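You operate a simulated robot arm through the tools that you are given. There is no shell and no other tool.

You are at the controls of a simulated robot arm. One attempt, no reset.

TASK
Fill the humidifier to MAX from the jug and switch it on.
Fine: fill it while it is off, spill nothing, shut its lid, put the jug back, leave the dial. Set down upright: clear jug.
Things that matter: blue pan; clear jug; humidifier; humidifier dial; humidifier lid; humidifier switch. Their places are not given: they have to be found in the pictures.

It is judged by the outcome, as a careful person would: the job done as asked, and still so three seconds after it is handed in. It fails if anything else is knocked over, pushed out of place, dropped, spilled or broken. Lids that push on must go on centred and level and be pressed home; caps that screw on are set level and turned clockwise until they are tight.

THE ROBOT
A 6-joint arm with a two-finger parallel gripper, fixed in place. Base frame: the origin is at the foot of the arm, x ahead of it, y to its left, z up. Lengths are in m, angles in degrees, forces in N, time in s.
With the tool pointing down near the work surface it reaches from about 0.36 to 0.76 m from the base axis. Its first joint turns from -66.0 to 66.0 degrees. Payload 2.45 kg.
The tool frame sits at the grasp point between the pads (the TCP): z along the fingers, y along the line on which they close. The tips reach 0.024 m beyond it. The gripper opens to 0.068 m. The fingers are 0.017 m wide and 0.01 m thick; the gripper's body (0.04 by 0.07 m) begins 0.041 m behind the TCP.
Orientation is that of the tool frame in the base frame, as [roll, pitch, yaw] about the fixed x, y, z axes, in that order (R = Rz(yaw) Ry(pitch) Rx(roll)). With the fingers straight down and closing along the base's y, the tool's x points along the base's -x, its y along +y and its z along -z.

THE INTERFACE
- The arm moves only by the tool send_rows. Its argument "deltas" is a list of rows, each an object of numbers (a shift or turn left out is 0, a gripper value left out holds the last): "x", "y", "z": the shift along the tool's x, y, z in m; "wx", "wy", "wz": the turn, a rotation vector about the tool's x, y, z in degrees; "claw": the closure, from 0 (fully open) to 1 (shut). In form: [{"x": .., "y": .., "z": .., "wx": .., "wy": .., "wz": .., "claw": ..}, ...]. A call has 1 to 20 rows; each row is the pose to reach, as a shift and turn from the pose commanded when the call began, along the tool's axes at that moment. Rows are played at 5 a second. More than 0.05 m and 8.6 degrees between two rows, or a gripper value outside its range, and nothing of the call is played. A pose out of reach is approached as far as the arm can. The call stops where the force on the tool passes 90 N (or 10 N more than at its start, if that is more) or the arm is blocked; 0.2 s more then pass. The fingers move at their own pace (about 0.108 m/s each) and stop on an object; they squeeze with about 33 N. The grip force told is the motor's: it shows also when the fingers shut on nothing. Time passes only in rows, and 0.2 s behind the last, so rows that repeat a pose let the fingers close. It gives the time, the measured TCP pose, the force on the tool (base axes), the opening and the grip force at its end, in the units of the frame above (readings bear some noise), with the torque about the TCP (base axes, N m) and any sound that the robot's microphone picked up.
- Cameras (640 x 400 px; columns grow to the right, rows downward): "scene" is fixed at [0.1722, 0.4138, 1.4598]; the picture's right is [-0.78, -0.62, 0.00], its down [-0.38, 0.47, -0.80] and it looks along [0.50, -0.62, -0.60] (base axes); focal length 335 px, centre (320, 200). "wrist" rides on the gripper at [0.084, 0.011, -0.075] in the tool frame; the picture's right is [-0.13, 0.99, 0.00], its down [-0.60, -0.08, -0.79] and it looks along [-0.79, -0.10, 0.61] (tool axes); focal length 251 px, centre (320, 200).
- snapshot(camera): a new picture of that camera. No time passes.
- locate(camera, pixels): there is no depth. For up to 12 entries [column, row, z] of the newest picture of that camera ("zoom" is the newest enlarged one), the place [x, y] in the base frame at which the ray of that pixel passes the height z, good to about 0.002 m, but the place of the scene camera against the robot may be out by one fixed shift of up to 0.012 m in any direction. No time passes.
- inspect(camera, box): a new picture of the part [left, top, right, bottom] of that camera's present view, enlarged. No time passes.
- hand_in(): hands the job in; it is judged then, once.

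Open the gripper and draw the arm clear of the work before you hand the job in, unless the task says otherwise.

The tools are called after ">>>" by a JSON object that holds its "name" and its "arguments". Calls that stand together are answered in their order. send_rows: Moves the arm, as the interface text tells. Its arguments: {"type":"object","properties":{"deltas":{"type":"array","items":{"type":"object","properties":{"x":{"type":"number"},"y":{"type":"number"},"z":{"type":"number"},"wx":{"type":"number"},"wy":{"type":"number"},"wz":{"type":"number"},"claw":{"type":"number"}}}}},"required":["deltas"]} The other tools are called the same way: snapshot (camera) takes a picture; locate (camera, pixels) gives the place at which the rays of pixels pass given heights; inspect (camera, box) takes an enlarged picture of a part of a camera's view; hand_in () hands the job in.

At the start:

```text
clock: 0.0
tcp_pos: [0.4113, -0.2482, 1.1887]
tcp_rot: [-179.9, 0.2, 179.9]
contact_force: [0.4, 0.0, 0.0]
moment: [0.03, 0.01, 0.02]
opening: 0.068
gripper_force: 0.1
```

scene: 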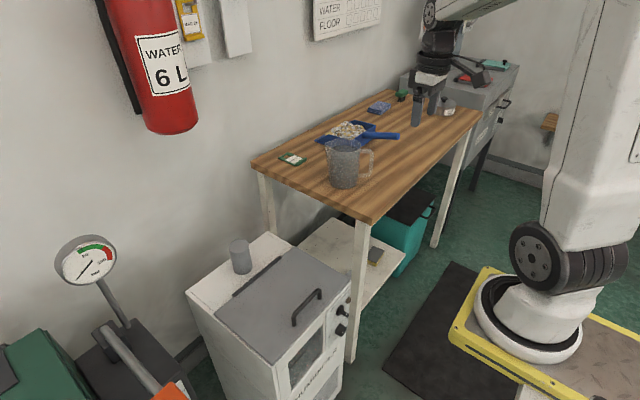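
wrist: 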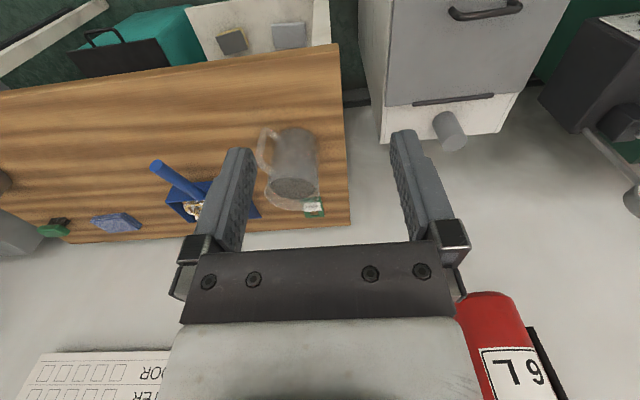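

The scene picture shows the jug near (345,163) on the table and a white cabinet with a grey hinged lid near (280,310), likely the humidifier. I enlarge both to look closer.

>>> {"name": "inspect", "arguments": {"camera": "scene", "box": [180, 220, 380, 400]}}

>>> {"name": "inspect", "arguments": {"camera": "scene", "box": [240, 80, 480, 230]}}

>>> {"name": "inspect", "arguments": {"camera": "wrist", "box": [240, 0, 640, 250]}}

```text
2.22 times, centred on (280, 310) of scene
```

zoom: 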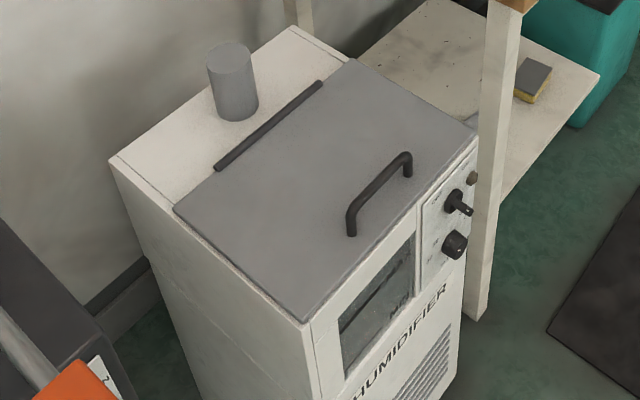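

```text
2.67 times, centred on (360, 155) of scene
```

zoom: 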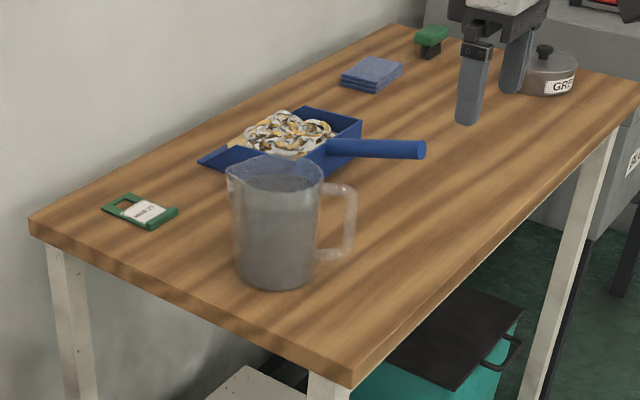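

```text
1.60 times, centred on (440, 125) of wrist
```

zoom: 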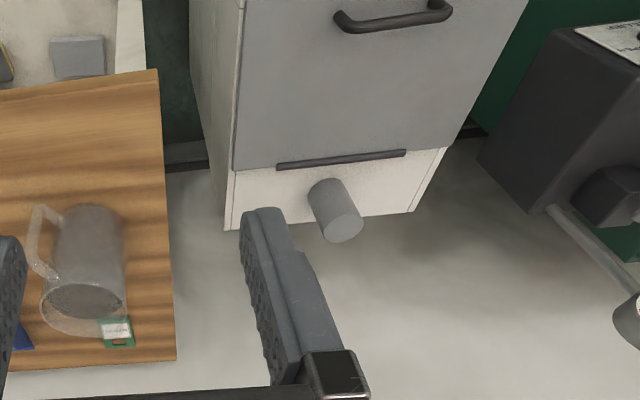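

I triangulate heights: the same features (table corners, lid handle, lid corners) in both cameras at several assumed heights.

>>> {"name": "locate", "arguments": {"camera": "scene", "pixels": [[371, 220, 0.3], [371, 220, 0.5], [371, 220, 0.7], [252, 160, 0.3], [252, 160, 0.5], [252, 160, 0.7], [306, 306, 0.3], [306, 306, 0.5], [306, 306, 0.7], [240, 243, 0.3], [240, 243, 0.5], [240, 243, 0.7]]}}

>>> {"name": "snapshot", "arguments": {"camera": "wrist"}}

>>> {"name": "locate", "arguments": {"camera": "wrist", "pixels": [[336, 44, 0.3], [336, 44, 0.5], [336, 44, 0.7], [350, 224, 0.3], [350, 224, 0.5], [350, 224, 0.7], [487, 12, 0.3], [487, 12, 0.5], [487, 12, 0.7], [456, 142, 0.3], [456, 142, 0.5], [456, 142, 0.7]]}}

```text
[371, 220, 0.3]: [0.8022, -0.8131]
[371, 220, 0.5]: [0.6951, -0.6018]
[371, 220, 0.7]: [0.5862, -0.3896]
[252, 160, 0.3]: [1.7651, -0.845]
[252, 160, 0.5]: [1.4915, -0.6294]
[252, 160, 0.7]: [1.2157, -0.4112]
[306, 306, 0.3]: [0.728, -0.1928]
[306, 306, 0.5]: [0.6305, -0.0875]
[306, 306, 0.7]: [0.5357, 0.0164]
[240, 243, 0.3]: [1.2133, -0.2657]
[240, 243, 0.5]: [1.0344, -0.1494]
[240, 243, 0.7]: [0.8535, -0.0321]
```

```text
taken
```

wrist: 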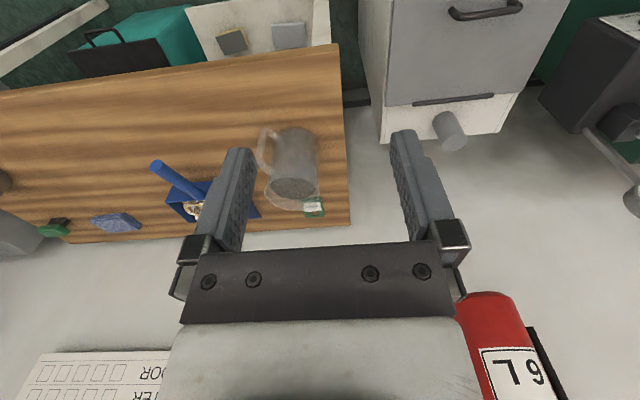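

```text
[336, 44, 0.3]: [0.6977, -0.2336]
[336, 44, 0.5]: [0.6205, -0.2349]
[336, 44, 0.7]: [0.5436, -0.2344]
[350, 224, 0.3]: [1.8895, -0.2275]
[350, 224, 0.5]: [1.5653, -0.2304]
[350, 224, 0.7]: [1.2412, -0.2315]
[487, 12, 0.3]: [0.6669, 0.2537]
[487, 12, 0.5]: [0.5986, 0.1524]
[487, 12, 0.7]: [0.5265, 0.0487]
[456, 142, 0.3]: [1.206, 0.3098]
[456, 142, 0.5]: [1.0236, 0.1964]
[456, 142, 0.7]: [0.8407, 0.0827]
```

Triangulation puts the tabletop near z≈0.855 (edge at y≈-0.23) and the lid handle near (0.52, 0.03, 0.73). I zoom in on the front panel and the jug.

>>> {"name": "inspect", "arguments": {"camera": "scene", "box": [280, 280, 376, 340]}}

>>> {"name": "inspect", "arguments": {"camera": "scene", "box": [270, 335, 374, 400]}}

>>> {"name": "inspect", "arguments": {"camera": "scene", "box": [310, 125, 406, 200]}}

>>> {"name": "inspect", "arguments": {"camera": "wrist", "box": [140, 90, 360, 230]}}

```text
6.67 times, centred on (328, 310) of scene
```

zoom: 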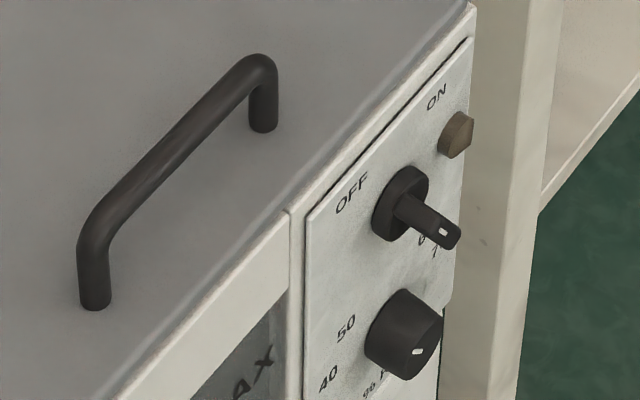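

```text
6.15 times, centred on (322, 368) of scene
```

zoom: 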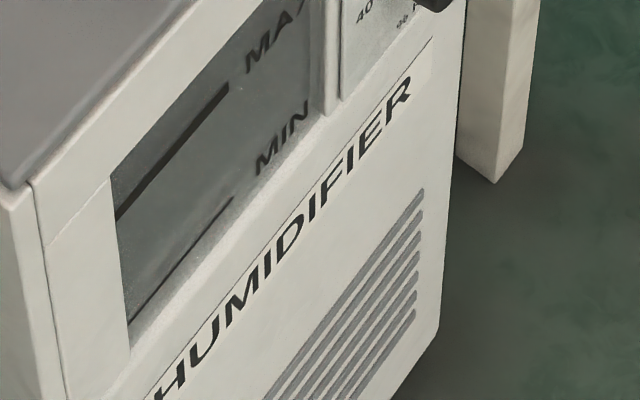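

```text
5.33 times, centred on (358, 162) of scene
```

zoom: 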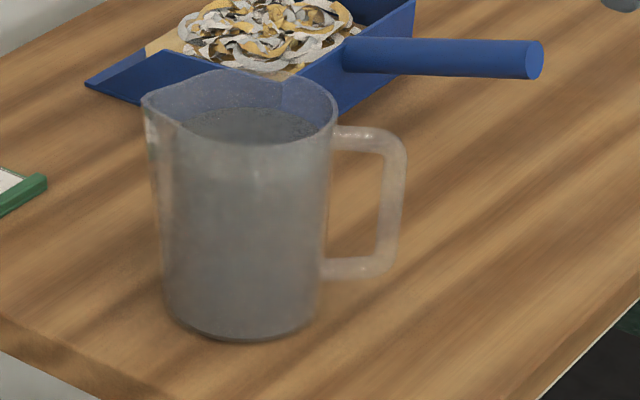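

```text
2.86 times, centred on (250, 160) of wrist
```

zoom: 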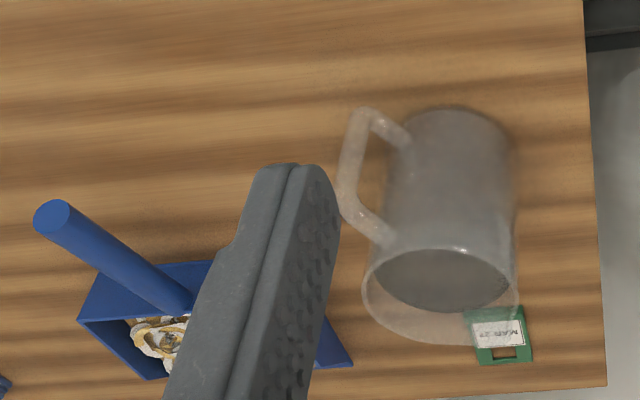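

The panel shows a rotary/lever switch with OFF/ON labels at about scene (343,312), the RH dial at (341,330), and a window with MAX/MIN lines. I move the wrist in front of and above the humidifier for a closer view.

>>> {"name": "send_rows", "arguments": {"deltas": [{"x": 0.005, "y": 0.035, "z": 0.02}, {"x": 0.01, "y": 0.07, "z": 0.04}, {"x": 0.015, "y": 0.105, "z": 0.06}, {"x": 0.02, "y": 0.14, "z": 0.08}, {"x": 0.025, "y": 0.175, "z": 0.1}, {"x": 0.03, "y": 0.21, "z": 0.12}, {"x": 0.035, "y": 0.245, "z": 0.14}, {"x": 0.04, "y": 0.28, "z": 0.16}]}}

>>> {"name": "snapshot", "arguments": {"camera": "wrist"}}

>>> {"name": "snapshot", "arguments": {"camera": "scene"}}

```text
clock: 1.8
tcp_pos: [0.3725, 0.0332, 1.0295]
tcp_rot: [-179.9, 0.1, 179.8]
contact_force: [-0.2, -0.4, -0.2]
moment: [0.0, 0.02, -0.02]
opening: 0.0679
gripper_force: 0.0
```

```text
taken
```

wrist: 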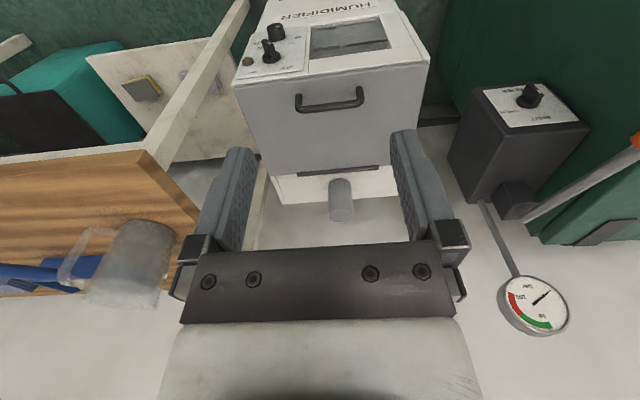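

```text
taken
```

scene: 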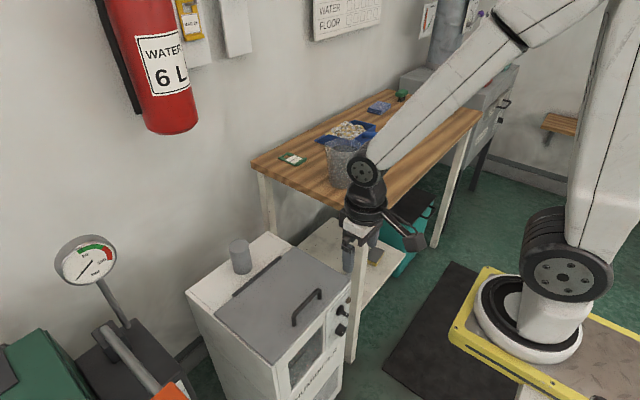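

The front panel is now in view at the top of the wrist picture (upside down), switch near (270,50), dial near (276,32), lamp (247,60). I zoom in on it.

>>> {"name": "inspect", "arguments": {"camera": "wrist", "box": [220, 0, 440, 120]}}

>>> {"name": "inspect", "arguments": {"camera": "scene", "box": [310, 290, 370, 345]}}

```text
2.91 times, centred on (330, 60) of wrist
```

zoom: 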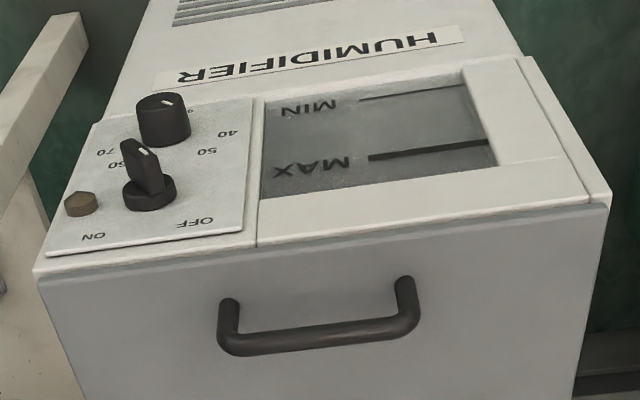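

```text
7.27 times, centred on (340, 318) of scene
```

zoom: 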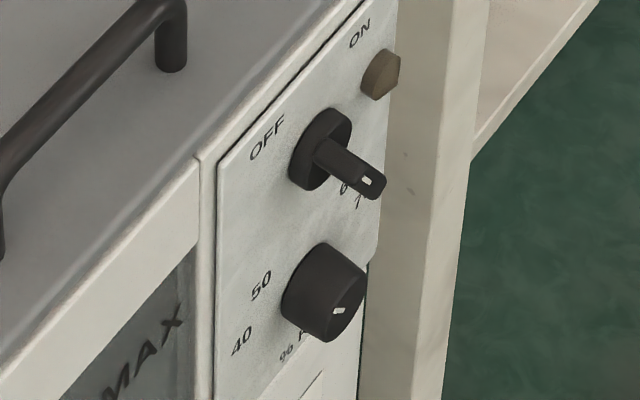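

The panel is seen obliquely; I lower the wrist in front of the humidifier and tilt the camera up about 20° for a squarer view of switch, dial and window.

>>> {"name": "send_rows", "arguments": {"deltas": [{"x": 0.002, "y": -0.012, "z": 0.036, "wy": -3}, {"x": 0.004, "y": -0.024, "z": 0.072, "wy": -6}, {"x": 0.006, "y": -0.036, "z": 0.108, "wy": -9}, {"x": 0.008, "y": -0.048, "z": 0.144, "wy": -12}, {"x": 0.01, "y": -0.06, "z": 0.18, "wy": -15}, {"x": 0.012, "y": -0.072, "z": 0.216, "wy": -18}, {"x": 0.012, "y": -0.084, "z": 0.25, "wy": -20}]}}

>>> {"name": "snapshot", "arguments": {"camera": "wrist"}}

>>> {"name": "snapshot", "arguments": {"camera": "scene"}}

```text
clock: 3.4
tcp_pos: [0.3597, -0.0543, 0.7822]
tcp_rot: [-179.9, 20.1, 180.0]
contact_force: [-0.3, 0.4, 0.0]
moment: [0.02, -0.01, 0.0]
opening: 0.0681
gripper_force: 0.1
out of reach, approached as far as the arm can: row 2, 3, 4
```

```text
taken
```

wrist: 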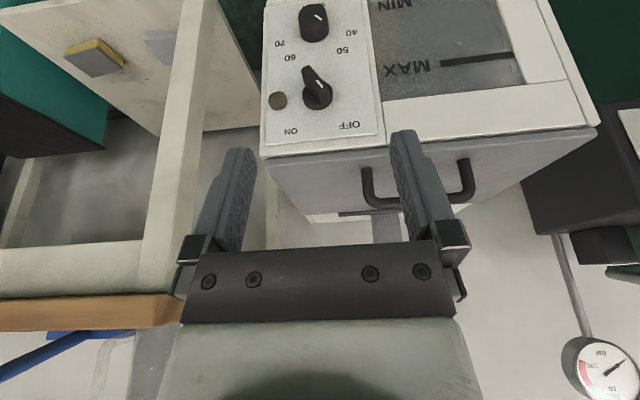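

```text
taken
```

scene: 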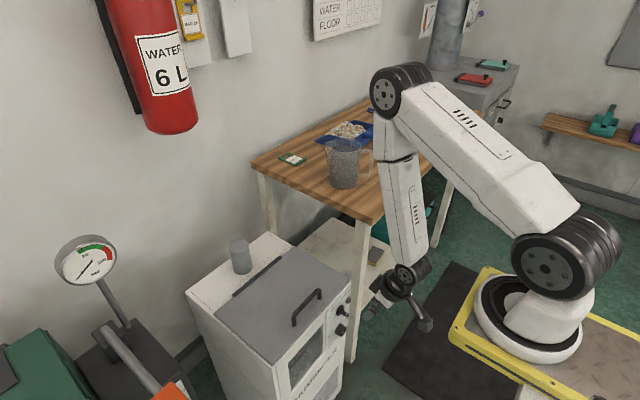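

Now the panel is near-square at the top of the wrist view: switch at (317,90), OFF label (348,125), ON (290,131), lamp (278,100). I zoom in.

>>> {"name": "inspect", "arguments": {"camera": "wrist", "box": [255, 0, 415, 160]}}

>>> {"name": "inspect", "arguments": {"camera": "wrist", "box": [250, 60, 620, 260]}}

```text
2.50 times, centred on (335, 80) of wrist
```

zoom: 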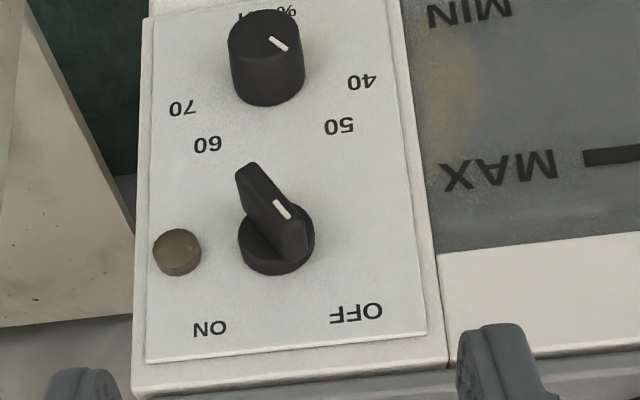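

```text
1.73 times, centred on (435, 160) of wrist
```

zoom: 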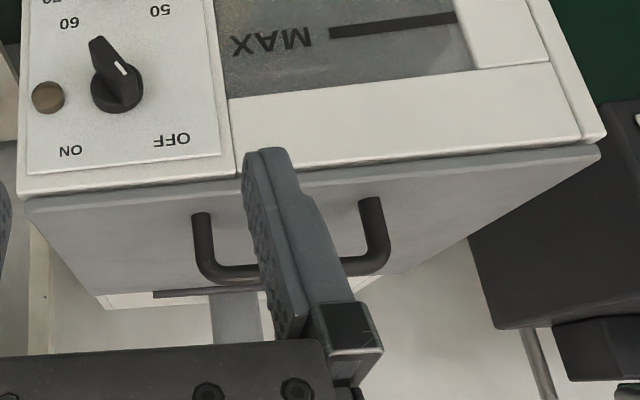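

The switch is a bar-knob selector, white mark toward OFF; ON needs a clockwise turn. I record rays for the lid front corners, handle ends, switch, and dial from this view for triangulation.

>>> {"name": "snapshot", "arguments": {"camera": "wrist"}}

>>> {"name": "locate", "arguments": {"camera": "wrist", "pixels": [[264.5, 162.9, 0.66], [264.5, 162.9, 0.72], [596.8, 131.1, 0.66], [596.8, 131.1, 0.72], [374.3, 205, 0.72], [374.3, 205, 0.66], [461, 200, 0.72], [461, 200, 0.66], [318, 98, 0.6], [318, 98, 0.64], [314, 30, 0.56], [314, 30, 0.6]]}}

```text
taken
```

wrist: 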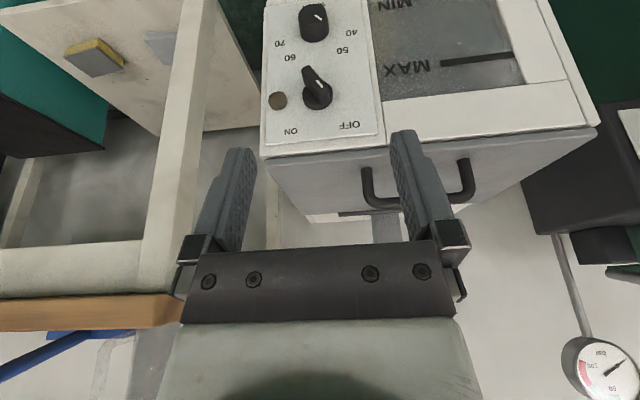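

```text
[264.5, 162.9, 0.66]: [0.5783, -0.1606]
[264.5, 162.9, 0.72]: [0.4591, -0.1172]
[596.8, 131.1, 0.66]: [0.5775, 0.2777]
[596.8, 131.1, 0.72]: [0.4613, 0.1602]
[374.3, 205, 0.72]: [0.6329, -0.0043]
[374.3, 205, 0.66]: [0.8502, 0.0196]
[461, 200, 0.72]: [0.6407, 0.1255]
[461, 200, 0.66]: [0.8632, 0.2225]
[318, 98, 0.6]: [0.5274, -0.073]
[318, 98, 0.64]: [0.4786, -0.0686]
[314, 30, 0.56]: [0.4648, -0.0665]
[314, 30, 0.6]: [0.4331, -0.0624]
```

The front edge runs parallel to y (corners at equal x), width about 0.33 m. I rise to a hover that looks down on the lid and handle to triangulate with a second wrist view.

>>> {"name": "send_rows", "arguments": {"deltas": [{"x": -0.0247, "y": 0.0168, "z": -0.0268, "wy": 4}, {"x": -0.0493, "y": 0.0336, "z": -0.0536, "wy": 8}, {"x": -0.074, "y": 0.0504, "z": -0.0804, "wy": 12}, {"x": -0.0986, "y": 0.0672, "z": -0.1072, "wy": 16}, {"x": -0.1233, "y": 0.084, "z": -0.134, "wy": 20}]}}

>>> {"name": "snapshot", "arguments": {"camera": "wrist"}}

>>> {"name": "inspect", "arguments": {"camera": "wrist", "box": [200, 20, 520, 200]}}

```text
clock: 4.6
tcp_pos: [0.4298, 0.0345, 0.9453]
tcp_rot: [-179.8, 0.1, 179.9]
contact_force: [-0.2, 0.5, 0.1]
moment: [-0.01, 0.01, -0.01]
opening: 0.0679
gripper_force: 0.1
```

```text
taken
```

wrist: 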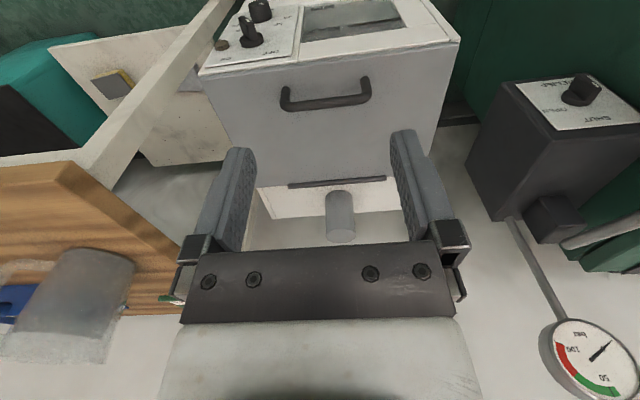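

```text
2.00 times, centred on (360, 110) of wrist
```

zoom: 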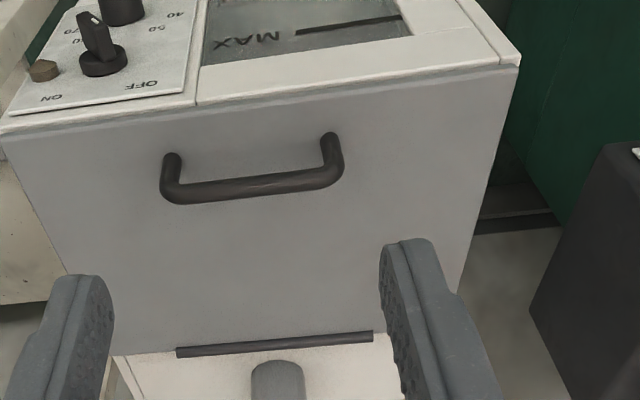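

I take ray data on the handle bar, hinge strip, and front corner from this zoom.

>>> {"name": "locate", "arguments": {"camera": "zoom", "pixels": [[178, 191, 0.72], [178, 191, 0.76], [330, 178, 0.72], [330, 178, 0.76], [517, 66, 0.68], [517, 66, 0.72], [178, 351, 0.7], [372, 337, 0.7], [116, 356, 0.7], [104, 70, 0.6], [104, 70, 0.64], [2, 133, 0.7]]}}

```text
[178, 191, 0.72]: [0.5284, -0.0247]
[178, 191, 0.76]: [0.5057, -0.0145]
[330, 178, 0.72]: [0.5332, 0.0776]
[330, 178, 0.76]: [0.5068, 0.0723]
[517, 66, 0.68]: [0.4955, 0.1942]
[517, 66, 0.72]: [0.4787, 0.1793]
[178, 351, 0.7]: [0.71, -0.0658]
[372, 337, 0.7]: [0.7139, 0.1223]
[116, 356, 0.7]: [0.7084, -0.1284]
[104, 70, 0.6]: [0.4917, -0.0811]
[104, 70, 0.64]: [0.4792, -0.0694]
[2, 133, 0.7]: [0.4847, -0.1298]
```

Handle bar triangulates to (0.51, y -0.017..0.072, z 0.755), lid top z≈0.708, hinge x≈0.712, switch at (0.479, -0.069, 0.639). Now I move over toward the jug to measure it.

>>> {"name": "send_rows", "arguments": {"deltas": [{"x": 0.005, "y": -0.035, "z": -0.025}, {"x": 0.01, "y": -0.075, "z": -0.05}, {"x": 0.01, "y": -0.115, "z": -0.075}, {"x": 0.005, "y": -0.155, "z": -0.1}, {"x": 0.0, "y": -0.2, "z": -0.11}, {"x": -0.005, "y": -0.245, "z": -0.12}, {"x": -0.01, "y": -0.29, "z": -0.12}, {"x": -0.01, "y": -0.33, "z": -0.12}]}}

>>> {"name": "snapshot", "arguments": {"camera": "wrist"}}

>>> {"name": "inspect", "arguments": {"camera": "wrist", "box": [220, 60, 460, 220]}}

```text
clock: 6.4
tcp_pos: [0.4407, -0.2991, 1.0684]
tcp_rot: [180.0, 0.0, 180.0]
contact_force: [-0.9, 0.2, -0.4]
moment: [0.02, 0.02, -0.01]
opening: 0.0677
gripper_force: 0.1
```

```text
taken
```

wrist: 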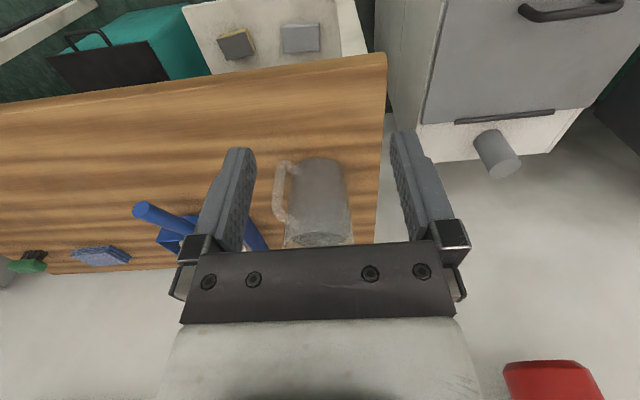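

```text
2.50 times, centred on (340, 140) of wrist
```

zoom: 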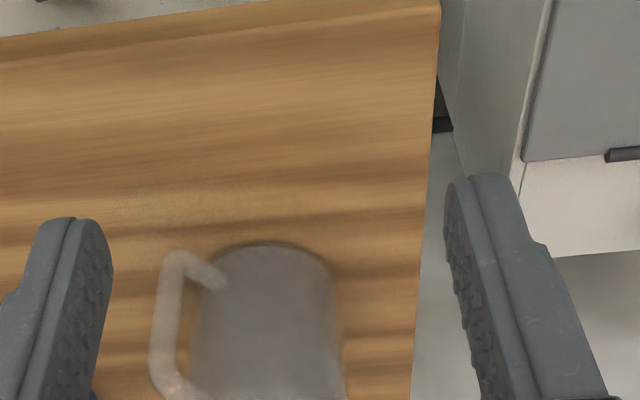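

The jug sits at (318,200) in the wrist view; I zoom on it tightly.

>>> {"name": "inspect", "arguments": {"camera": "wrist", "box": [250, 140, 400, 250]}}

>>> {"name": "locate", "arguments": {"camera": "wrist", "pixels": [[386, 55, 0.855], [374, 240, 0.855], [386, 55, 0.82], [374, 240, 0.82]]}}

>>> {"name": "snapshot", "arguments": {"camera": "scene"}}

```text
3.64 times, centred on (325, 195) of wrist
```

zoom: 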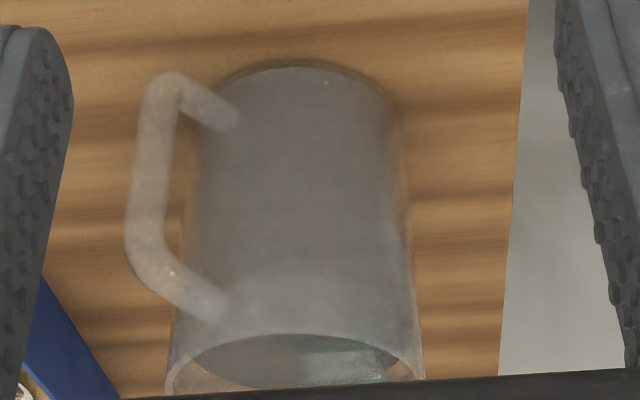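

```text
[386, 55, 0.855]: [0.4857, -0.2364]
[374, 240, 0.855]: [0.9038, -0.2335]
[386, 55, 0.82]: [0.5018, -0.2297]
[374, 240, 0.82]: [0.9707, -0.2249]
```

```text
taken
```

scene: 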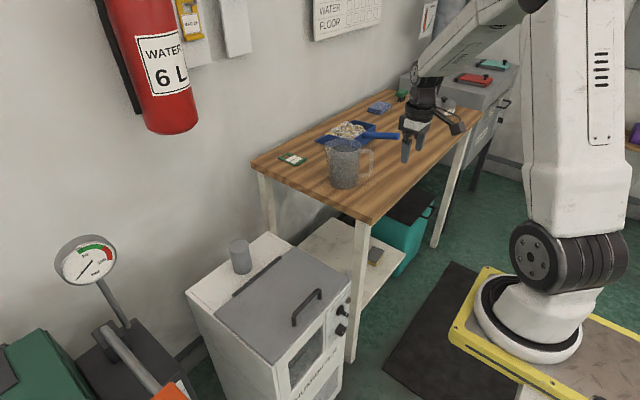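

The jug's handle points toward -y and slightly -x. I tilt to a lower, flatter view to get heights of jug, handle and water.

>>> {"name": "send_rows", "arguments": {"deltas": [{"x": 0.005, "y": -0.005, "z": 0.022, "wy": -6.25}, {"x": 0.01, "y": -0.01, "z": 0.044, "wy": -12.5}, {"x": 0.015, "y": -0.015, "z": 0.066, "wy": -18.75}, {"x": 0.02, "y": -0.02, "z": 0.088, "wy": -25}]}}

>>> {"name": "snapshot", "arguments": {"camera": "wrist"}}

>>> {"name": "inspect", "arguments": {"camera": "wrist", "box": [230, 100, 410, 250]}}

```text
clock: 7.4
tcp_pos: [0.4176, -0.3184, 0.978]
tcp_rot: [-180.0, 25.0, 179.8]
contact_force: [-1.0, -0.5, -0.2]
moment: [0.01, 0.02, 0.01]
opening: 0.0681
gripper_force: 0.1
```

```text
taken
```

wrist: 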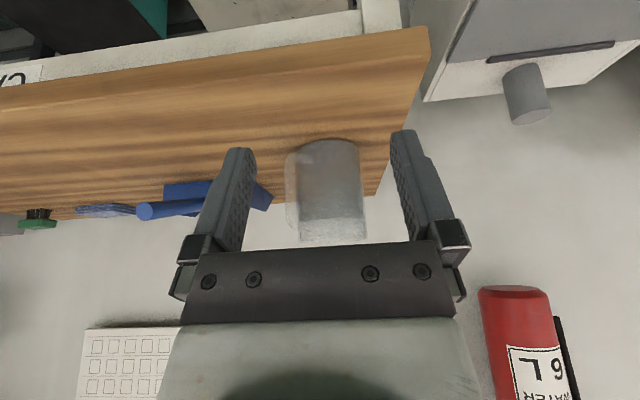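

```text
2.67 times, centred on (320, 175) of wrist
```

zoom: 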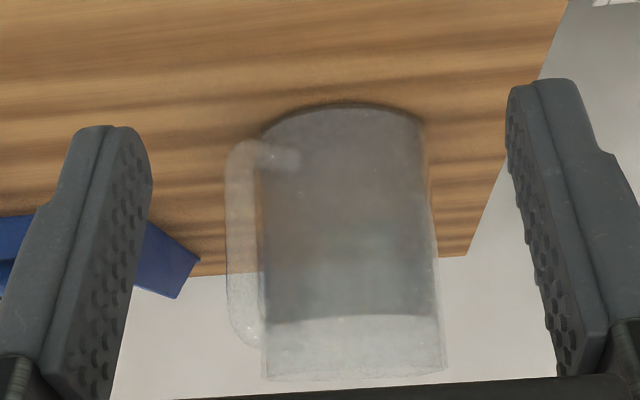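

The water level shows at zoom row ~318, rim ~375, base ~105–140. I take rays on the jug base and handle.

>>> {"name": "locate", "arguments": {"camera": "zoom", "pixels": [[340, 103, 0.855], [262, 136, 0.855], [426, 124, 0.855], [240, 150, 0.88], [240, 150, 0.9], [240, 335, 0.97], [240, 335, 0.99], [228, 240, 0.92], [228, 240, 0.94], [466, 256, 0.855], [298, 158, 0.88], [340, 103, 0.845]]}}

```text
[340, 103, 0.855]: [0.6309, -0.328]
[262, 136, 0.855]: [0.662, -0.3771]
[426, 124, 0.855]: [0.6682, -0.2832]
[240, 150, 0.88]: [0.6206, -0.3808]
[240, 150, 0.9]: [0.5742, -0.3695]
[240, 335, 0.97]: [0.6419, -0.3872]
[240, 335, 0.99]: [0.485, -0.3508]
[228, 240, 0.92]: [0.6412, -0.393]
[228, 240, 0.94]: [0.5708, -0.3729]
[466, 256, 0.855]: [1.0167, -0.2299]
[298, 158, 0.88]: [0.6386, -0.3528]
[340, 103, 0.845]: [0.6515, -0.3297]
```

The jug is about 0.095 m wide with axis near (0.664,-0.330), handle bar near (0.59,-0.372, z 0.89–0.98) pointing about 28° off -x toward -y. First I'll open the lid: I raise, straighten the tool and go back toward the humidifier.

>>> {"name": "send_rows", "arguments": {"deltas": [{"x": -0.0106, "y": 0.025, "z": -0.0227, "wy": 6.25}, {"x": -0.0212, "y": 0.05, "z": -0.0453, "wy": 12.5}, {"x": -0.0317, "y": 0.075, "z": -0.068, "wy": 18.75}, {"x": -0.0423, "y": 0.1, "z": -0.0906, "wy": 25}]}}

```text
clock: 8.4
tcp_pos: [0.4185, -0.2181, 1.0781]
tcp_rot: [-179.8, 0.0, 179.9]
contact_force: [-0.5, -0.6, 0.2]
moment: [-0.01, 0.06, -0.02]
opening: 0.0679
gripper_force: 0.0
```

Now I swing over the lid handle while yawing 90° so the fingers close along x, stopping at about z=0.90.

>>> {"name": "send_rows", "arguments": {"deltas": [{"x": -0.0076, "y": 0.0205, "z": 0.0148, "wz": -7.5}, {"x": -0.0153, "y": 0.0409, "z": 0.0297, "wz": -15}, {"x": -0.0229, "y": 0.0614, "z": 0.0445, "wz": -22.5}, {"x": -0.0305, "y": 0.0819, "z": 0.0593, "wz": -30}, {"x": -0.0381, "y": 0.1023, "z": 0.0742, "wz": -37.5}, {"x": -0.0458, "y": 0.1228, "z": 0.089, "wz": -45}, {"x": -0.0534, "y": 0.1433, "z": 0.1038, "wz": -52.5}, {"x": -0.061, "y": 0.1637, "z": 0.1187, "wz": -60}, {"x": -0.0686, "y": 0.1842, "z": 0.1335, "wz": -67.5}, {"x": -0.0763, "y": 0.2047, "z": 0.1483, "wz": -75}, {"x": -0.0839, "y": 0.2251, "z": 0.1632, "wz": -82.5}, {"x": -0.0915, "y": 0.2456, "z": 0.178, "wz": -90}]}}

>>> {"name": "snapshot", "arguments": {"camera": "wrist"}}

>>> {"name": "snapshot", "arguments": {"camera": "scene"}}

```text
clock: 11.0
tcp_pos: [0.5096, 0.0287, 0.9013]
tcp_rot: [-179.8, -0.2, -90.0]
contact_force: [0.6, 0.5, 0.4]
moment: [-0.02, 0.02, 0.04]
opening: 0.068
gripper_force: 0.1
```

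```text
taken
```

wrist: 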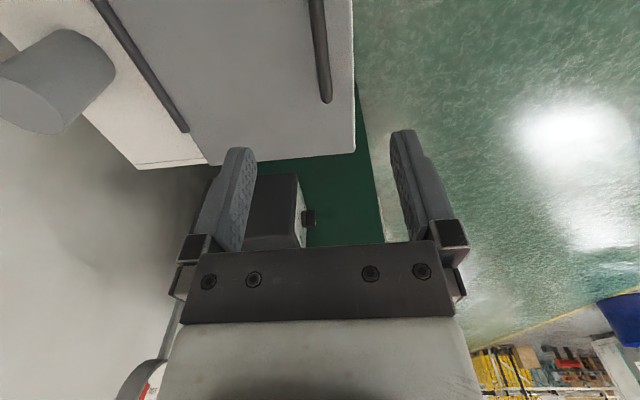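

```text
taken
```

scene: 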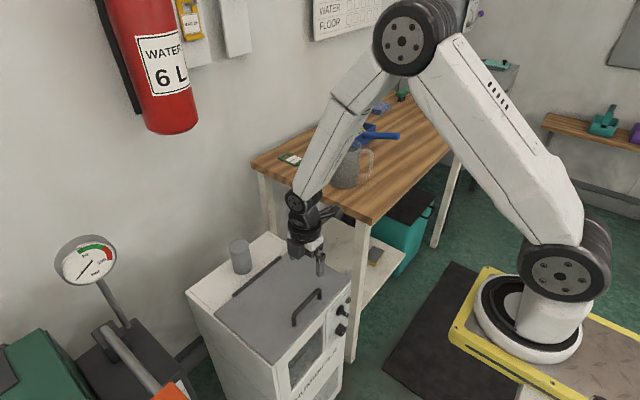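

The bar's +y end shows at (325,98) between the fingers. I locate it at bar height to check alignment in x.

>>> {"name": "locate", "arguments": {"camera": "wrist", "pixels": [[325, 95, 0.755], [317, 20, 0.755], [320, 60, 0.755], [355, 148, 0.708], [186, 131, 0.71]]}}

```text
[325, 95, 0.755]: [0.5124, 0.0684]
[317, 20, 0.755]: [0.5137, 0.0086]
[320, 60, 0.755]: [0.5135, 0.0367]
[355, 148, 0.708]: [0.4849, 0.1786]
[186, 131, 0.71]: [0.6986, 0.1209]
```

Bar is at x≈0.513, hinge at x≈0.70. I descend with open fingers straddling the bar to TCP z≈0.757.

>>> {"name": "send_rows", "arguments": {"deltas": [{"x": 0.001, "y": -0.0034, "z": 0.036}, {"x": 0.001, "y": -0.0034, "z": 0.072}, {"x": 0.001, "y": -0.0034, "z": 0.108}, {"x": 0.001, "y": -0.0034, "z": 0.13}, {"x": 0.001, "y": -0.0034, "z": 0.144}]}}

>>> {"name": "snapshot", "arguments": {"camera": "wrist"}}

>>> {"name": "inspect", "arguments": {"camera": "scene", "box": [250, 200, 370, 320]}}

```text
clock: 12.2
tcp_pos: [0.5171, 0.0236, 0.7559]
tcp_rot: [-180.0, -0.2, -90.0]
contact_force: [-0.3, 0.0, 0.3]
moment: [-0.01, -0.01, 0.01]
opening: 0.0679
gripper_force: 0.0
```

```text
taken
```

wrist: 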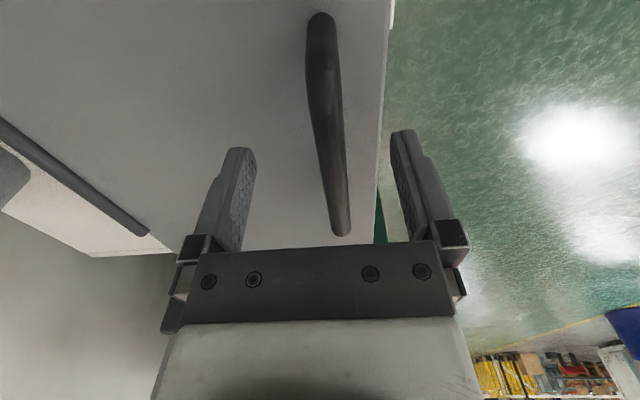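

```text
3.33 times, centred on (310, 260) of scene
```

zoom: 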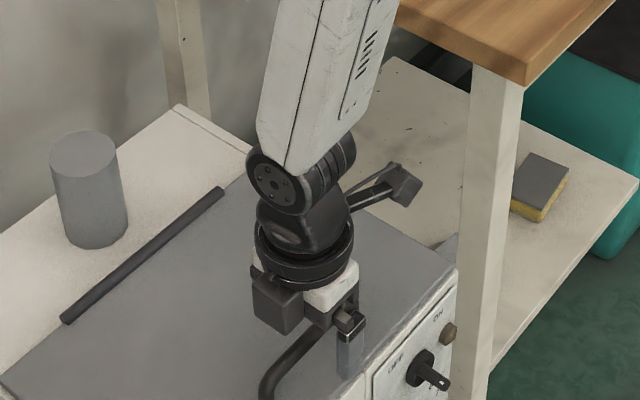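

The bar runs between the fingers, slightly right of centre; I nudge 4 mm and close on it.

>>> {"name": "send_rows", "arguments": {"deltas": [{"y": 0.004, "claw": 0}, {"y": 0.004, "claw": 0.5}, {"y": 0.004, "claw": 1}, {"y": 0.004, "claw": 1}, {"y": 0.004, "claw": 1}]}}

>>> {"name": "snapshot", "arguments": {"camera": "wrist"}}

```text
clock: 13.4
tcp_pos: [0.5097, 0.0249, 0.7551]
tcp_rot: [179.8, -0.1, -90.1]
contact_force: [-15.7, 2.0, 6.9]
moment: [-0.04, 0.13, 0.03]
opening: 0.0118
gripper_force: 32.8
```

```text
taken
```

wrist: 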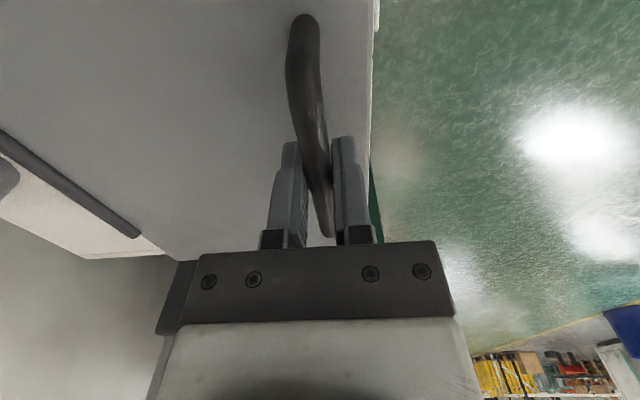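

Bar gripped (opening 11.8 mm). I start lifting along the arc about the hinge (0.70, 0.71), first 20°.

>>> {"name": "send_rows", "arguments": {"deltas": [{"y": 0.003, "z": 0.0}, {"y": -0.0016, "z": -0.0164}, {"y": -0.0077, "z": -0.0323}, {"y": -0.0151, "z": -0.0477}, {"y": -0.0239, "z": -0.0623}, {"y": -0.0239, "z": -0.0623}]}}

>>> {"name": "snapshot", "arguments": {"camera": "scene"}}

>>> {"name": "snapshot", "arguments": {"camera": "wrist"}}

```text
clock: 14.8
tcp_pos: [0.5384, 0.0266, 0.8205]
tcp_rot: [-179.5, 0.1, -90.1]
contact_force: [21.5, -4.9, -15.9]
moment: [0.0, -0.08, -0.19]
opening: 0.0119
gripper_force: 32.1
```

```text
taken
```

scene: 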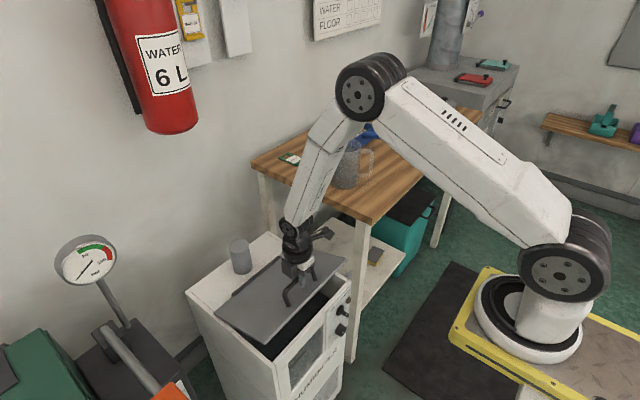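

```text
taken
```

wrist: 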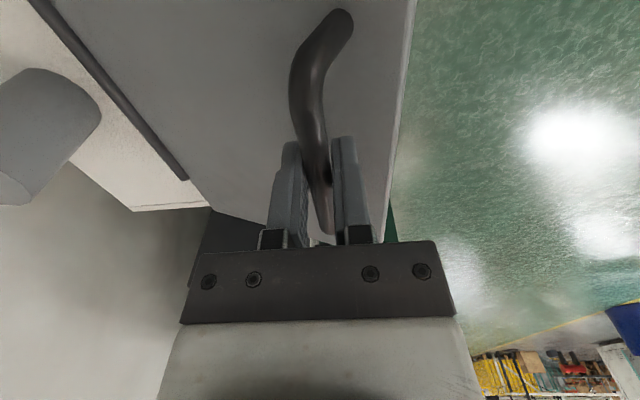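

The lid lifts freely (about 20° open, dark tank visible); the force shows I'm pulling a few mm outward, so I correct the arc inward and continue.

>>> {"name": "send_rows", "arguments": {"deltas": [{"y": -0.004, "z": 0.003}, {"y": -0.0184, "z": -0.0125}, {"y": -0.0332, "z": -0.027}, {"y": -0.0332, "z": -0.027}]}}

```text
clock: 15.8
tcp_pos: [0.5635, 0.0257, 0.8475]
tcp_rot: [179.7, -0.1, -90.1]
contact_force: [-29.8, -7.8, 28.6]
moment: [-0.03, 0.2, -0.14]
opening: 0.0119
gripper_force: 31.9
```

Now the force is outward (~41 N), so the arc centre is about (0.70, 0.70) with radius 0.20; I continue along that circle with the correction.

>>> {"name": "send_rows", "arguments": {"deltas": [{"y": 0.003, "z": -0.004}, {"y": -0.0131, "z": -0.0205}, {"y": -0.0235, "z": -0.0271}, {"y": -0.0338, "z": -0.0337}, {"y": -0.0449, "z": -0.039}, {"y": -0.0559, "z": -0.0442}, {"y": -0.0559, "z": -0.0442}]}}

```text
clock: 17.4
tcp_pos: [0.6245, 0.0268, 0.8909]
tcp_rot: [-179.8, -0.1, -90.1]
contact_force: [-4.3, 0.2, 2.8]
moment: [-0.09, 0.21, -0.27]
opening: 0.0118
gripper_force: 32.1
```

Force is now near zero; the fit gives hinge (0.70, 0.711), r 0.195, and the lid is ~54° open. I continue the arc to about 80° open.

>>> {"name": "send_rows", "arguments": {"deltas": [{"y": -0.0108, "z": -0.0042}, {"y": -0.0216, "z": -0.0075}, {"y": -0.0316, "z": -0.01}, {"y": -0.0416, "z": -0.0121}, {"y": -0.0518, "z": -0.0135}, {"y": -0.0619, "z": -0.0146}, {"y": -0.0721, "z": -0.015}, {"y": -0.0823, "z": -0.015}, {"y": -0.0823, "z": -0.015}]}}

>>> {"name": "snapshot", "arguments": {"camera": "scene"}}

>>> {"name": "snapshot", "arguments": {"camera": "wrist"}}

```text
clock: 19.4
tcp_pos: [0.7064, 0.0255, 0.9062]
tcp_rot: [179.9, 0.1, -90.1]
contact_force: [-2.8, 18.1, -19.5]
moment: [0.24, 0.01, -0.38]
opening: 0.0119
gripper_force: 32.8
```

```text
taken
```

scene: 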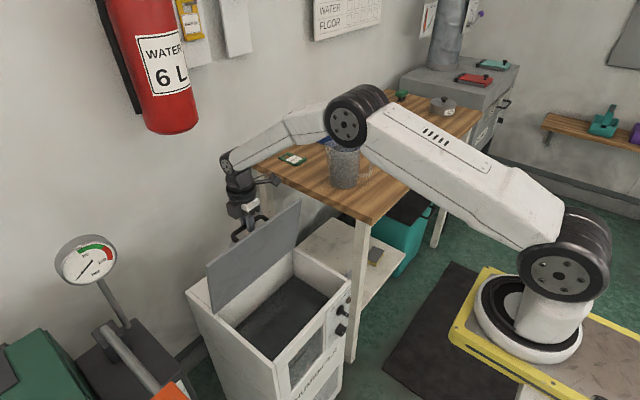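

```text
taken
```

wrist: 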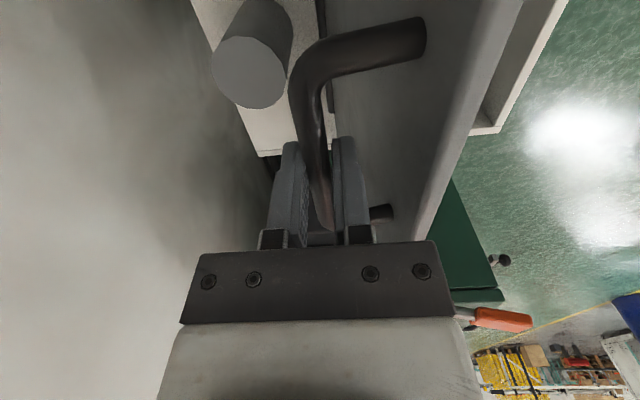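

The lid is near 80° open. I carry on over the top toward about 97°, watching reach.

>>> {"name": "send_rows", "arguments": {"deltas": [{"y": -0.0102, "z": 0.003}, {"y": -0.0204, "z": 0.0045}, {"y": -0.0288, "z": 0.006}, {"y": -0.0372, "z": 0.0078}, {"y": -0.0455, "z": 0.01}, {"y": -0.0536, "z": 0.0125}, {"y": -0.0536, "z": 0.0125}]}}

>>> {"name": "snapshot", "arguments": {"camera": "scene"}}

```text
clock: 21.0
tcp_pos: [0.7605, 0.0259, 0.8942]
tcp_rot: [-179.7, 0.0, -90.1]
contact_force: [2.6, 12.7, 6.7]
moment: [-0.28, -0.02, -0.32]
opening: 0.0116
gripper_force: 32.1
```

```text
taken
```

scene: 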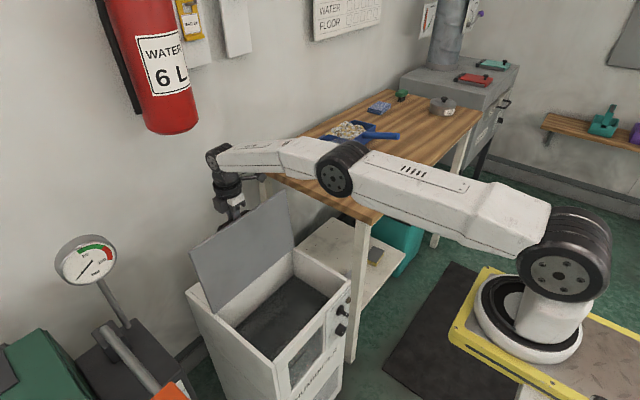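

The lid is just past vertical (~95°). I push a little further to lean it back, watching for a stop.

>>> {"name": "send_rows", "arguments": {"deltas": [{"y": -0.0085, "z": 0.003}, {"y": -0.0165, "z": 0.006}, {"y": -0.0235, "z": 0.0088}, {"y": -0.0235, "z": 0.0088}]}}

```text
clock: 22.0
tcp_pos: [0.7677, 0.0258, 0.8922]
tcp_rot: [-179.6, 0.0, -90.1]
contact_force: [9.0, 11.9, 17.7]
moment: [-0.09, -0.13, -0.3]
opening: 0.0114
gripper_force: 33.1
out of reach, approached as far as the arm can: row 2, 3, 4
```

At the reach limit (~97° open). I open the fingers halfway and check whether the lid stays.

>>> {"name": "send_rows", "arguments": {"deltas": [{"claw": 0.7}, {"claw": 0.5}, {"claw": 0.5}, {"claw": 0.5}]}}

>>> {"name": "snapshot", "arguments": {"camera": "wrist"}}

>>> {"name": "snapshot", "arguments": {"camera": "scene"}}

```text
clock: 23.0
tcp_pos: [0.7661, 0.0261, 0.8891]
tcp_rot: [-179.9, -0.2, -90.0]
contact_force: [0.2, 0.1, 0.2]
moment: [0.0, 0.02, 0.01]
opening: 0.0343
gripper_force: 0.0
```

```text
taken
```

wrist: 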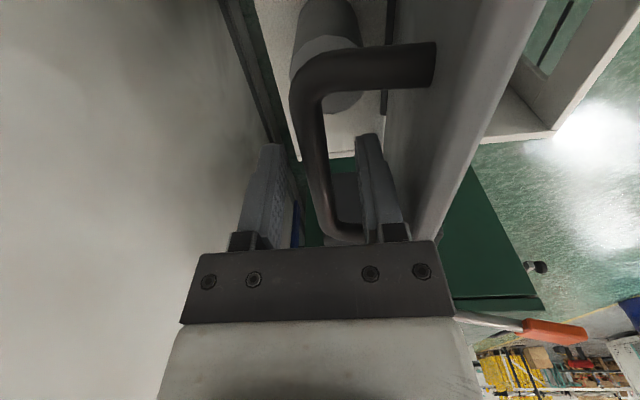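

```text
taken
```

scene: 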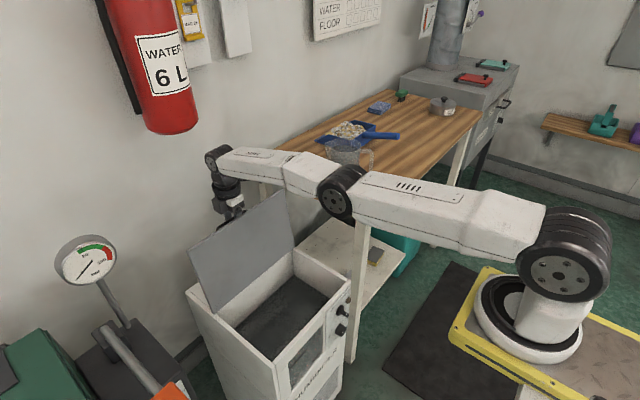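

The lid stays open with the bar free between the fingers. I rise straight up to clear handle and lid edge.

>>> {"name": "send_rows", "arguments": {"deltas": [{"z": -0.03}, {"z": -0.06}, {"z": -0.09}]}}

>>> {"name": "snapshot", "arguments": {"camera": "wrist"}}

```text
clock: 23.8
tcp_pos: [0.7633, 0.0246, 0.9774]
tcp_rot: [-179.9, -0.1, -90.1]
contact_force: [0.5, -0.7, -1.1]
moment: [0.0, 0.02, 0.02]
opening: 0.0338
gripper_force: 0.1
```

```text
taken
```

wrist: 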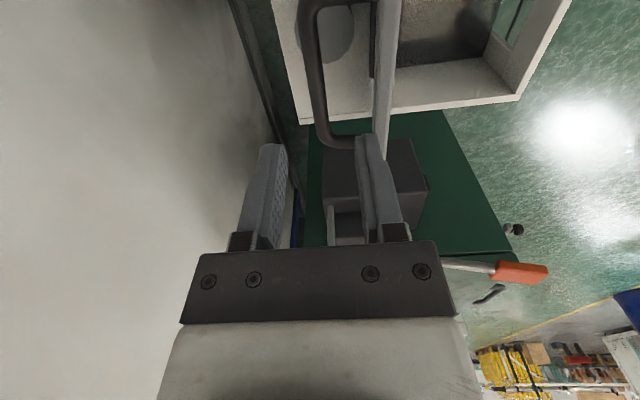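

Lid holds open. I retreat over the tank and to the -y side, the planned pouring start position, for a dry run of the pour poses.

>>> {"name": "send_rows", "arguments": {"deltas": [{"z": -0.035}, {"x": 0.03, "y": 0.03, "z": -0.045}, {"x": 0.06, "y": 0.063, "z": -0.045}, {"x": 0.09, "y": 0.095, "z": -0.045}, {"x": 0.12, "y": 0.128, "z": -0.045}, {"x": 0.16, "y": 0.163, "z": -0.02}]}}

>>> {"name": "snapshot", "arguments": {"camera": "wrist"}}

>>> {"name": "snapshot", "arguments": {"camera": "scene"}}

```text
refused: row 6 steps farther than a row can; nothing moved
```

```text
taken
```

wrist: 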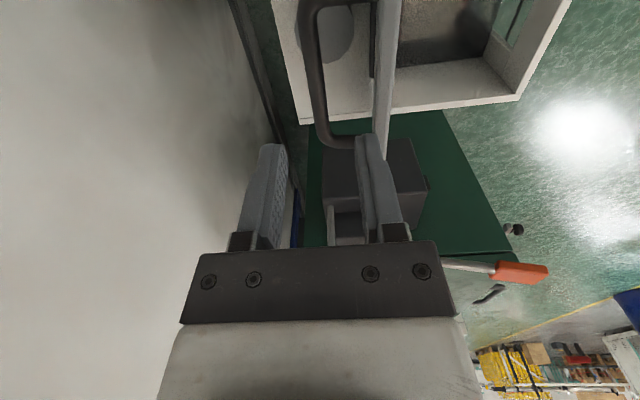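

```text
taken
```

scene: 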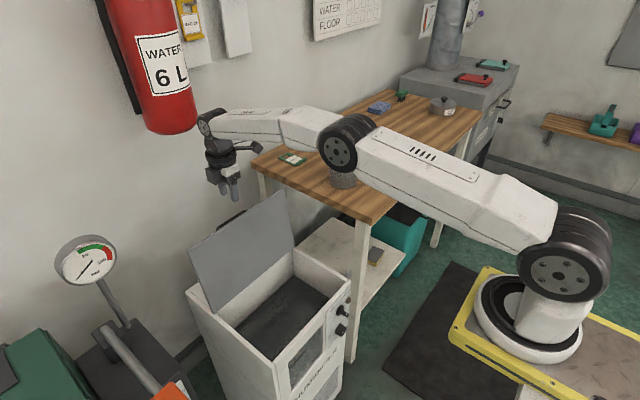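

The last step was slightly too long; I resend with one more row.

>>> {"name": "send_rows", "arguments": {"deltas": [{"z": -0.035}, {"x": 0.03, "y": 0.03, "z": -0.045}, {"x": 0.06, "y": 0.063, "z": -0.045}, {"x": 0.09, "y": 0.095, "z": -0.045}, {"x": 0.12, "y": 0.128, "z": -0.045}, {"x": 0.14, "y": 0.15, "z": -0.03}, {"x": 0.16, "y": 0.163, "z": -0.01}]}}

>>> {"name": "snapshot", "arguments": {"camera": "wrist"}}

>>> {"name": "snapshot", "arguments": {"camera": "scene"}}

```text
clock: 25.4
tcp_pos: [0.6035, -0.1311, 0.9869]
tcp_rot: [-179.9, -0.1, -90.1]
contact_force: [-0.4, 0.8, -0.3]
moment: [-0.02, 0.01, 0.01]
opening: 0.0338
gripper_force: 0.0
```

```text
taken
```

wrist: 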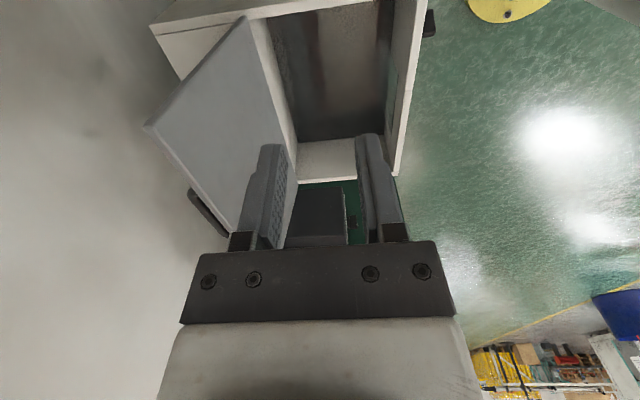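

```text
taken
```

scene: 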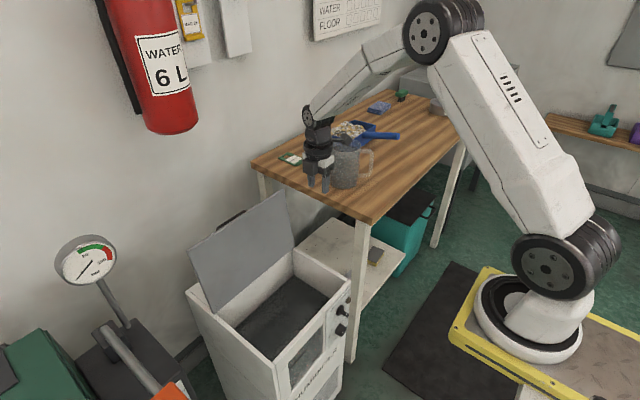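

The open tank is visible. I locate the tank opening's inner edges at rim height.

>>> {"name": "locate", "arguments": {"camera": "wrist", "pixels": [[298, 143, 0.705], [385, 133, 0.705], [266, 18, 0.705], [394, 0, 0.705], [398, 176, 0.705], [298, 180, 0.705]]}}

>>> {"name": "inspect", "arguments": {"camera": "scene", "box": [180, 180, 370, 400]}}

>>> {"name": "inspect", "arguments": {"camera": "wrist", "box": [140, 0, 460, 200]}}

```text
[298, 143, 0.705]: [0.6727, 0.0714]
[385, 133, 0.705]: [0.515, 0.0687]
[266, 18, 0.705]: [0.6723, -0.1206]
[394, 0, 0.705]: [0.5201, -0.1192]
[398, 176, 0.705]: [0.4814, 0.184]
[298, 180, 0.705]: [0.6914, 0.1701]
```

```text
1.82 times, centred on (275, 290) of scene
```

zoom: 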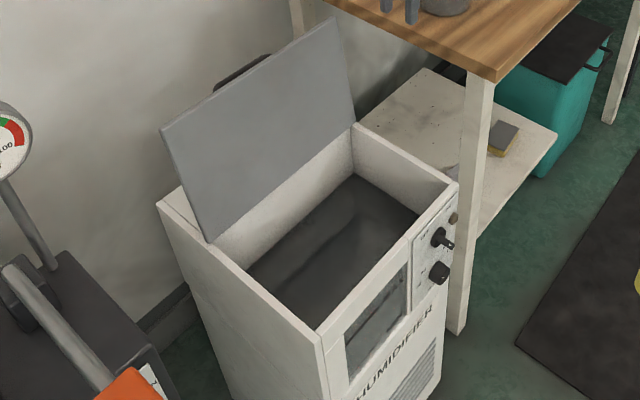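

```text
2.00 times, centred on (300, 100) of wrist
```

zoom: 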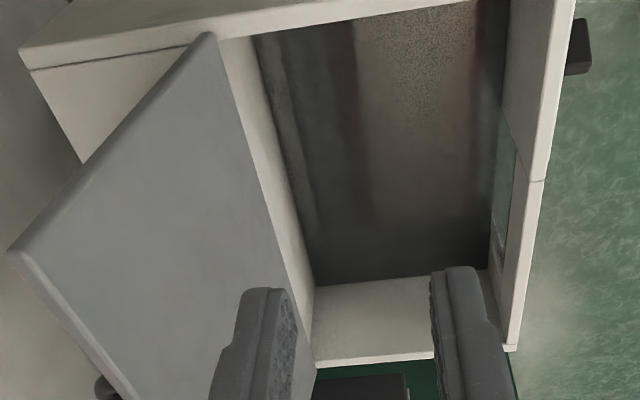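

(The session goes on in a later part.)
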